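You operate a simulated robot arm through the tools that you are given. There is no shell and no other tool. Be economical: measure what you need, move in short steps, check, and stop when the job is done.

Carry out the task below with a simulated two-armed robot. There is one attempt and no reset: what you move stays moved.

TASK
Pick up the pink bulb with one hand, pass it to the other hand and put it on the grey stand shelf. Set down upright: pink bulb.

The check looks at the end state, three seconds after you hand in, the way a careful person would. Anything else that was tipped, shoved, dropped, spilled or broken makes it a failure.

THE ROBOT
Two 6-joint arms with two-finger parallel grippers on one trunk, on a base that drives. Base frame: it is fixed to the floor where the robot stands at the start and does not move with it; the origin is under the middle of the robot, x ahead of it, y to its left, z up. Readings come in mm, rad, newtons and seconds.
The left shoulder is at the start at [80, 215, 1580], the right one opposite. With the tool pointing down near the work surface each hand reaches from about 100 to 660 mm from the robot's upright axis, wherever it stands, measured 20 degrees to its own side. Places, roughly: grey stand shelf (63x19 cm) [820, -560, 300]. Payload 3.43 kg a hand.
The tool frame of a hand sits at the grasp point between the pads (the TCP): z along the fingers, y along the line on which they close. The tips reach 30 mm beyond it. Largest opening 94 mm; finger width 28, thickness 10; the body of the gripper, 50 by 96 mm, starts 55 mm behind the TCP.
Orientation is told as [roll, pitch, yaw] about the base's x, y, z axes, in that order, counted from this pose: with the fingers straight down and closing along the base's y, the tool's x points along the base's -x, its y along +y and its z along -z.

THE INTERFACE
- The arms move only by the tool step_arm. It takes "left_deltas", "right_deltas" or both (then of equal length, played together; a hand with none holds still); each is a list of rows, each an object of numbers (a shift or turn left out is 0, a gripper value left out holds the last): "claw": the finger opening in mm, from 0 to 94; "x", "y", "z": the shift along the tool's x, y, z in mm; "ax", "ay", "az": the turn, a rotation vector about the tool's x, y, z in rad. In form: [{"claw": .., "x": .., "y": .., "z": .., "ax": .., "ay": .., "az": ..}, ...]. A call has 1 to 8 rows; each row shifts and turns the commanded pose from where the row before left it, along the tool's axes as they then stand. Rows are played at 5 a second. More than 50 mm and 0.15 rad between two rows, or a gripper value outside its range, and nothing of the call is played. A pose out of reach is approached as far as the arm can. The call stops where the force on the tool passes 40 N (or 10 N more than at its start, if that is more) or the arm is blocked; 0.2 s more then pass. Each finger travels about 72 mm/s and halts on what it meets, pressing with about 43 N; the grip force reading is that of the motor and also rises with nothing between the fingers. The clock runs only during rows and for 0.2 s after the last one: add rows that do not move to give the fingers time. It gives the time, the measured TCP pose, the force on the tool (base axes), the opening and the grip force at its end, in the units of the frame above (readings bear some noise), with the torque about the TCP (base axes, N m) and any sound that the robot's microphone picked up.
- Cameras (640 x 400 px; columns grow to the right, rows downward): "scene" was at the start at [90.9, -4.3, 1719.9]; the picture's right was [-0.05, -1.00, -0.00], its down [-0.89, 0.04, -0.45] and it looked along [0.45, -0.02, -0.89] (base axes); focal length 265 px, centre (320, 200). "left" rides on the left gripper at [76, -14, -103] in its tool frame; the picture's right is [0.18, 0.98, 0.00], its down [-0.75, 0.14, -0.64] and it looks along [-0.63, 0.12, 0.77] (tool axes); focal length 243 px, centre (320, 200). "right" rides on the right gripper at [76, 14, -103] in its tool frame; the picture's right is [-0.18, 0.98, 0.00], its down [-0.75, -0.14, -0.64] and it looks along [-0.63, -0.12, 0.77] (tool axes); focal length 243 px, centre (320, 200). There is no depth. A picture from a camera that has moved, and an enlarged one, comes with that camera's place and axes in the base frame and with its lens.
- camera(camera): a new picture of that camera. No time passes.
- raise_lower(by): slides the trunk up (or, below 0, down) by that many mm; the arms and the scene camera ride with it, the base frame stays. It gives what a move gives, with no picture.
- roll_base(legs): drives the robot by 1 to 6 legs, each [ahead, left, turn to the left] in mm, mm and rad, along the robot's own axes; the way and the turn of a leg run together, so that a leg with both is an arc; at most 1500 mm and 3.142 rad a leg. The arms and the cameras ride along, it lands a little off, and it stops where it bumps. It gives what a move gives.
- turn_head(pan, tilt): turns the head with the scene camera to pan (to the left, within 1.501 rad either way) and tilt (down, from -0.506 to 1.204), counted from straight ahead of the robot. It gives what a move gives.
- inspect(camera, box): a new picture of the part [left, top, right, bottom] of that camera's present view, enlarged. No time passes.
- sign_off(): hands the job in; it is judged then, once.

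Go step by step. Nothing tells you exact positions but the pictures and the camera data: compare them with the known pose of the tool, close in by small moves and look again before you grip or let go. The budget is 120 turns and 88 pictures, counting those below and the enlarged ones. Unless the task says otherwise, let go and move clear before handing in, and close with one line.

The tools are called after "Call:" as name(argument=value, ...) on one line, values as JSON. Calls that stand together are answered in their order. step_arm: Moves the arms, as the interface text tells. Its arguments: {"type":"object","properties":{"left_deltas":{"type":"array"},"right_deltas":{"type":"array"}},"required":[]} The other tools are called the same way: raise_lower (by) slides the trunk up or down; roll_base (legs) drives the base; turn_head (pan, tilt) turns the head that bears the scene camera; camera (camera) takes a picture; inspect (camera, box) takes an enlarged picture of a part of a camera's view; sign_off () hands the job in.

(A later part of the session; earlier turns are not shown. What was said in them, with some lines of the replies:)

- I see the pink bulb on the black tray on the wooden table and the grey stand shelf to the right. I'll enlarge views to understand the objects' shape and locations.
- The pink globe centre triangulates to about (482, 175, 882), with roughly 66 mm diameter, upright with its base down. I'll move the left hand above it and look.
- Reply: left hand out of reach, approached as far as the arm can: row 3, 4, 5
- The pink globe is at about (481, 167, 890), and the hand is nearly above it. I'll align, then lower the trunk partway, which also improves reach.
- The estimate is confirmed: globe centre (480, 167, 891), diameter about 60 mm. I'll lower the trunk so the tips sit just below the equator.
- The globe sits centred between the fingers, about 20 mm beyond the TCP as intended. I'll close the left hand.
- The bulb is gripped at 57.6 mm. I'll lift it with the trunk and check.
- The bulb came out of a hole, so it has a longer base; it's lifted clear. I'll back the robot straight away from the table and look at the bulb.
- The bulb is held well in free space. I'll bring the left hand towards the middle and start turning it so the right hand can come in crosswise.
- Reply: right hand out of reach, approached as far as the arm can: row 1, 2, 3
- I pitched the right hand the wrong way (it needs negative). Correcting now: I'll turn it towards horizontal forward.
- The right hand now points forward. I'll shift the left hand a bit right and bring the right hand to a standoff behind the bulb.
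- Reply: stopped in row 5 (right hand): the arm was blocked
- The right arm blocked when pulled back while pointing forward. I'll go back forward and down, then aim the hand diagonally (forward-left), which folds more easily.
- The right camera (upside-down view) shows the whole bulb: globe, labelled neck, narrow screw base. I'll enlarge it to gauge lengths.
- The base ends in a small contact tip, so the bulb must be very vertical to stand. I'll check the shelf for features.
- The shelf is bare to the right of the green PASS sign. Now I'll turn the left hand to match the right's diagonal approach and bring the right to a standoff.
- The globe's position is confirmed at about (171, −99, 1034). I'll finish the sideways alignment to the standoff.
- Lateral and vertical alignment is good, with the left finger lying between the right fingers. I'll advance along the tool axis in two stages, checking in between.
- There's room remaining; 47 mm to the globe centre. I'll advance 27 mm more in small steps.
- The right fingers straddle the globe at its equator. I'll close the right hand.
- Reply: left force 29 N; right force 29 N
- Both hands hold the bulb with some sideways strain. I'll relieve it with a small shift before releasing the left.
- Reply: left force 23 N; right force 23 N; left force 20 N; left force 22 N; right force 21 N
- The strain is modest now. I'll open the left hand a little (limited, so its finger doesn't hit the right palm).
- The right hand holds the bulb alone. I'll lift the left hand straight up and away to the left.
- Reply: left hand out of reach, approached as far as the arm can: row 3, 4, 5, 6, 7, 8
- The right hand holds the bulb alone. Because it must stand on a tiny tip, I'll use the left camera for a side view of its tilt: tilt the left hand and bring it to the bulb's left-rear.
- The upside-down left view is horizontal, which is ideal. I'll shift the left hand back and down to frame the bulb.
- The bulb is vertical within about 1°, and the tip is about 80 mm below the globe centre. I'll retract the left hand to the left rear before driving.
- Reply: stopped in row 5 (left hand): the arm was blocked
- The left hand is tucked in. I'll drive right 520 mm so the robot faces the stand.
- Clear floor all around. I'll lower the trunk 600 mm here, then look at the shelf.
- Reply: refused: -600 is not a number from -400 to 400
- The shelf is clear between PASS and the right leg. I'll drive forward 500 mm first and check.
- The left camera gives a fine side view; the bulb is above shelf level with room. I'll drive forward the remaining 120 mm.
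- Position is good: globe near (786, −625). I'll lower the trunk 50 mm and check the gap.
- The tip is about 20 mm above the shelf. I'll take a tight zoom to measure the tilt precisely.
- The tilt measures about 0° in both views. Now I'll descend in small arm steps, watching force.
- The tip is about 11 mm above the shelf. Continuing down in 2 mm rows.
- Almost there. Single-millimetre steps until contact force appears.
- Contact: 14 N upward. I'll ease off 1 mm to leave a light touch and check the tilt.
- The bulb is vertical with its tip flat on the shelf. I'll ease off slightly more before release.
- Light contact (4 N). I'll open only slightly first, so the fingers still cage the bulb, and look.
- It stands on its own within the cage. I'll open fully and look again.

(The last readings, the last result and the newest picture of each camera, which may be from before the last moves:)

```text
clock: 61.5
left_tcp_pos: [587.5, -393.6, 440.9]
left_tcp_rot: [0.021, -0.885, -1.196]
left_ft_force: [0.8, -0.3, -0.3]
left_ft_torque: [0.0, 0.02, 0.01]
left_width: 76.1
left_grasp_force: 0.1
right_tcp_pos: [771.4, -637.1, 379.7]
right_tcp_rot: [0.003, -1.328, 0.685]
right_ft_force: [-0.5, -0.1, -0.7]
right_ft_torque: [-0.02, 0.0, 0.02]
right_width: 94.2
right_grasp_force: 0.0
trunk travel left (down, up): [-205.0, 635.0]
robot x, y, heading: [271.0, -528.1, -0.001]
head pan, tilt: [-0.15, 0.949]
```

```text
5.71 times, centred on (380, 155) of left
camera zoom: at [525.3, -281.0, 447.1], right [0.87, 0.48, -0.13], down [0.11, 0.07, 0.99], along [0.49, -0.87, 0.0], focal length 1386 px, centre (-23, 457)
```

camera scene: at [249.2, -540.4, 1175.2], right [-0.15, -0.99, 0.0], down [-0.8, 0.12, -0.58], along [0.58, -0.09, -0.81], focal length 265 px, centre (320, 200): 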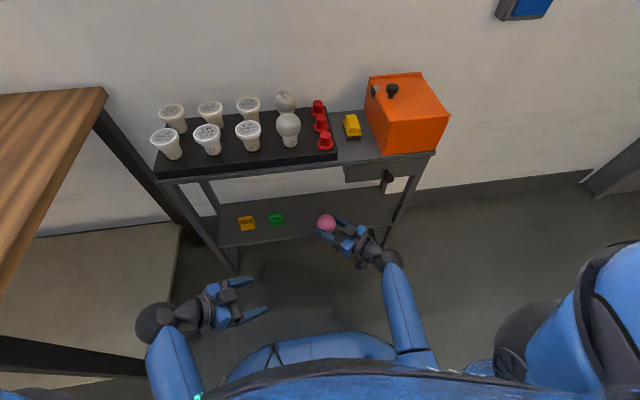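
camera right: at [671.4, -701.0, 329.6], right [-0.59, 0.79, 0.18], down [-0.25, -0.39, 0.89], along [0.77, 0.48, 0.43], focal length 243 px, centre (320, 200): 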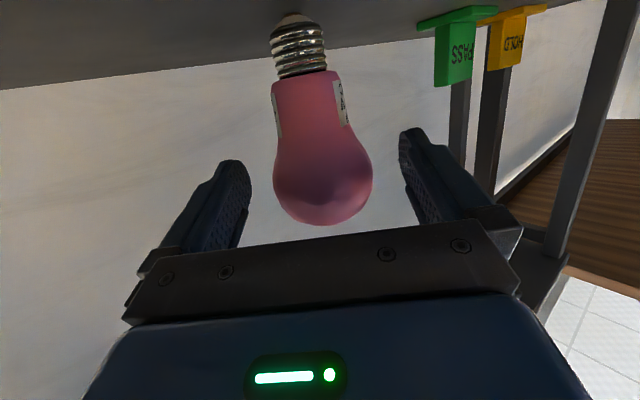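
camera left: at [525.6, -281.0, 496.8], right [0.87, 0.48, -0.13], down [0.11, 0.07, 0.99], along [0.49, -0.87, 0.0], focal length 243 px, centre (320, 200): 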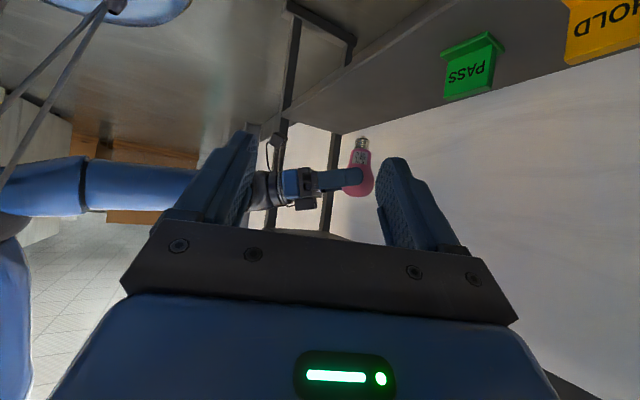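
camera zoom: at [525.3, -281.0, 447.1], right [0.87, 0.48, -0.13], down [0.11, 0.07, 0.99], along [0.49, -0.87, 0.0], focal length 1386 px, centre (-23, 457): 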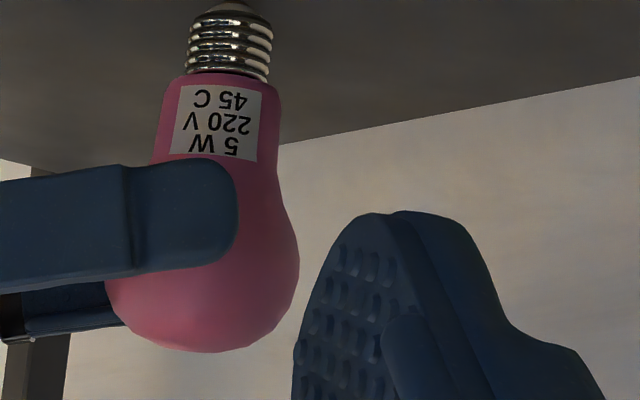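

The bulb stands free. I'll back the right hand out along its own axis.

Call:
step_arm(right_deltas=[{"z": -8}, {"z": -16}, {"z": -25}, {"z": -25}, {"z": -25}, {}])

Call:
camera(camera="right")

Call:
camera(camera="left")

```text
clock: 62.9
left_tcp_pos: [586.0, -393.9, 441.2]
left_tcp_rot: [0.021, -0.884, -1.196]
left_ft_force: [0.0, -0.5, -0.7]
left_ft_torque: [0.0, -0.01, -0.01]
left_width: 75.9
left_grasp_force: 0.0
right_tcp_pos: [697.1, -697.8, 403.4]
right_tcp_rot: [0.004, -1.327, 0.686]
right_ft_force: [-0.2, 0.1, -0.2]
right_ft_torque: [-0.01, 0.01, 0.0]
right_width: 94.2
right_grasp_force: 0.0
trunk travel left (down, up): [-205.0, 635.0]
robot x, y, heading: [270.7, -528.4, -0.003]
head pan, tilt: [-0.15, 0.949]
```

```text
18 pictures are left
camera right: at [596.3, -761.9, 353.1], right [-0.59, 0.79, 0.18], down [-0.25, -0.39, 0.89], along [0.77, 0.48, 0.43], focal length 243 px, centre (320, 200)
```

right: 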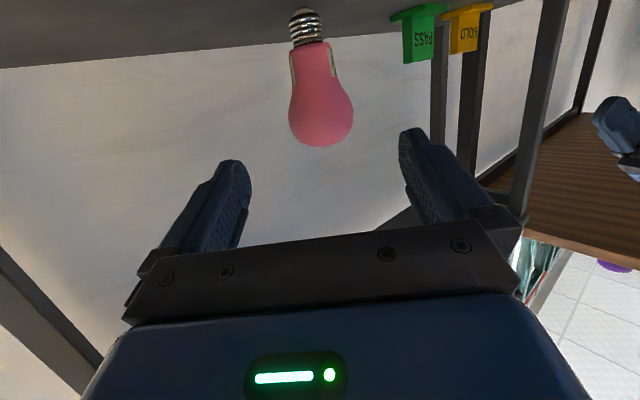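

```text
17 pictures are left
camera left: at [525.3, -281.1, 447.1], right [0.87, 0.48, -0.13], down [0.11, 0.07, 0.99], along [0.49, -0.87, 0.0], focal length 243 px, centre (320, 200)
```

left: 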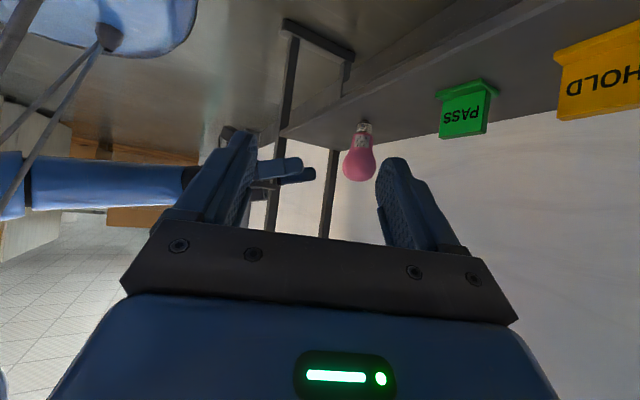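

The hand is clear and the bulb stands upright on the shelf. I'll back the robot straight away and take a last look.

Call:
roll_base(legs=[[-250, 0, 0]])

Call:
turn_head(pan=-0.15, tilt=0.7)

Call:
camera(camera="scene")

Call:
inspect(camera="left", box=[340, 80, 560, 220])

```text
clock: 64.7
left_tcp_pos: [339.3, -392.1, 442.6]
left_tcp_rot: [0.019, -0.887, -1.193]
left_ft_force: [-0.2, -0.4, 0.2]
left_ft_torque: [0.01, 0.03, 0.0]
left_width: 76.0
left_grasp_force: 0.1
right_tcp_pos: [448.8, -696.9, 403.1]
right_tcp_rot: [0.004, -1.328, 0.69]
right_ft_force: [-0.4, 0.5, 0.1]
right_ft_torque: [0.04, -0.02, -0.01]
right_width: 93.8
right_grasp_force: 0.0
trunk travel left (down, up): [-205.0, 635.0]
robot x, y, heading: [23.9, -528.2, -0.008]
head pan, tilt: [-0.15, 0.949]
```

```text
clock: 65.5
left_tcp_pos: [338.1, -392.4, 441.5]
left_tcp_rot: [0.02, -0.885, -1.194]
left_ft_force: [-0.4, -0.4, 0.1]
left_ft_torque: [0.0, 0.01, -0.03]
left_width: 76.3
left_grasp_force: 0.0
right_tcp_pos: [447.8, -696.5, 402.4]
right_tcp_rot: [0.006, -1.327, 0.688]
right_ft_force: [-0.4, -0.4, 0.3]
right_ft_torque: [0.0, 0.01, -0.04]
right_width: 93.8
right_grasp_force: 0.1
trunk travel left (down, up): [-205.0, 635.0]
robot x, y, heading: [22.1, -524.3, -0.006]
head pan, tilt: [-0.15, 0.7]
```

```text
16 pictures are left
camera scene: at [133.7, -542.0, 1144.9], right [-0.15, -0.99, 0.0], down [-0.64, 0.1, -0.76], along [0.76, -0.12, -0.64], focal length 265 px, centre (320, 200)
```

scene: 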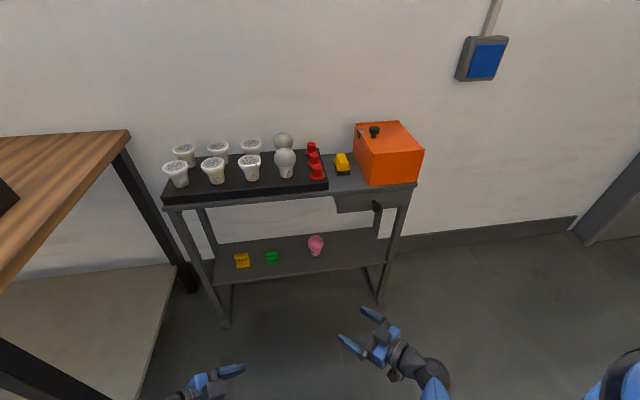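

```text
2.86 times, centred on (450, 150) of left
camera zoom: at [277.2, -280.2, 447.2], right [0.87, 0.48, -0.13], down [0.11, 0.07, 0.99], along [0.49, -0.87, 0.0], focal length 693 px, centre (-51, 343)
```

zoom: 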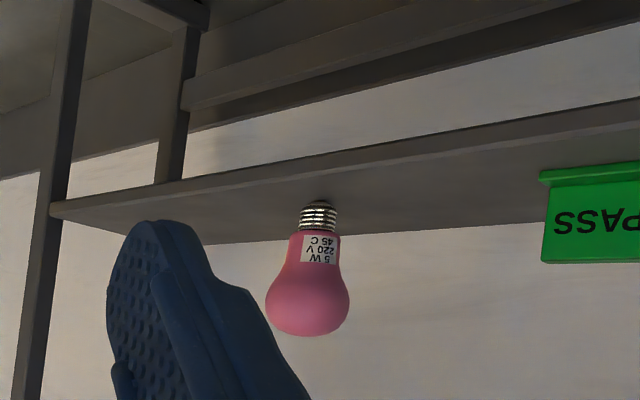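

The pink bulb stands upright on the shelf, nothing else has been disturbed, and both hands are clear. Handing in.

Call:
sign_off()

```text
The job is handed in.
```

I picked the pink bulb up with the left hand, passed it to the right hand, and set it upright on the grey stand shelf. It was still standing after I backed both hands clear, and nothing else was disturbed.
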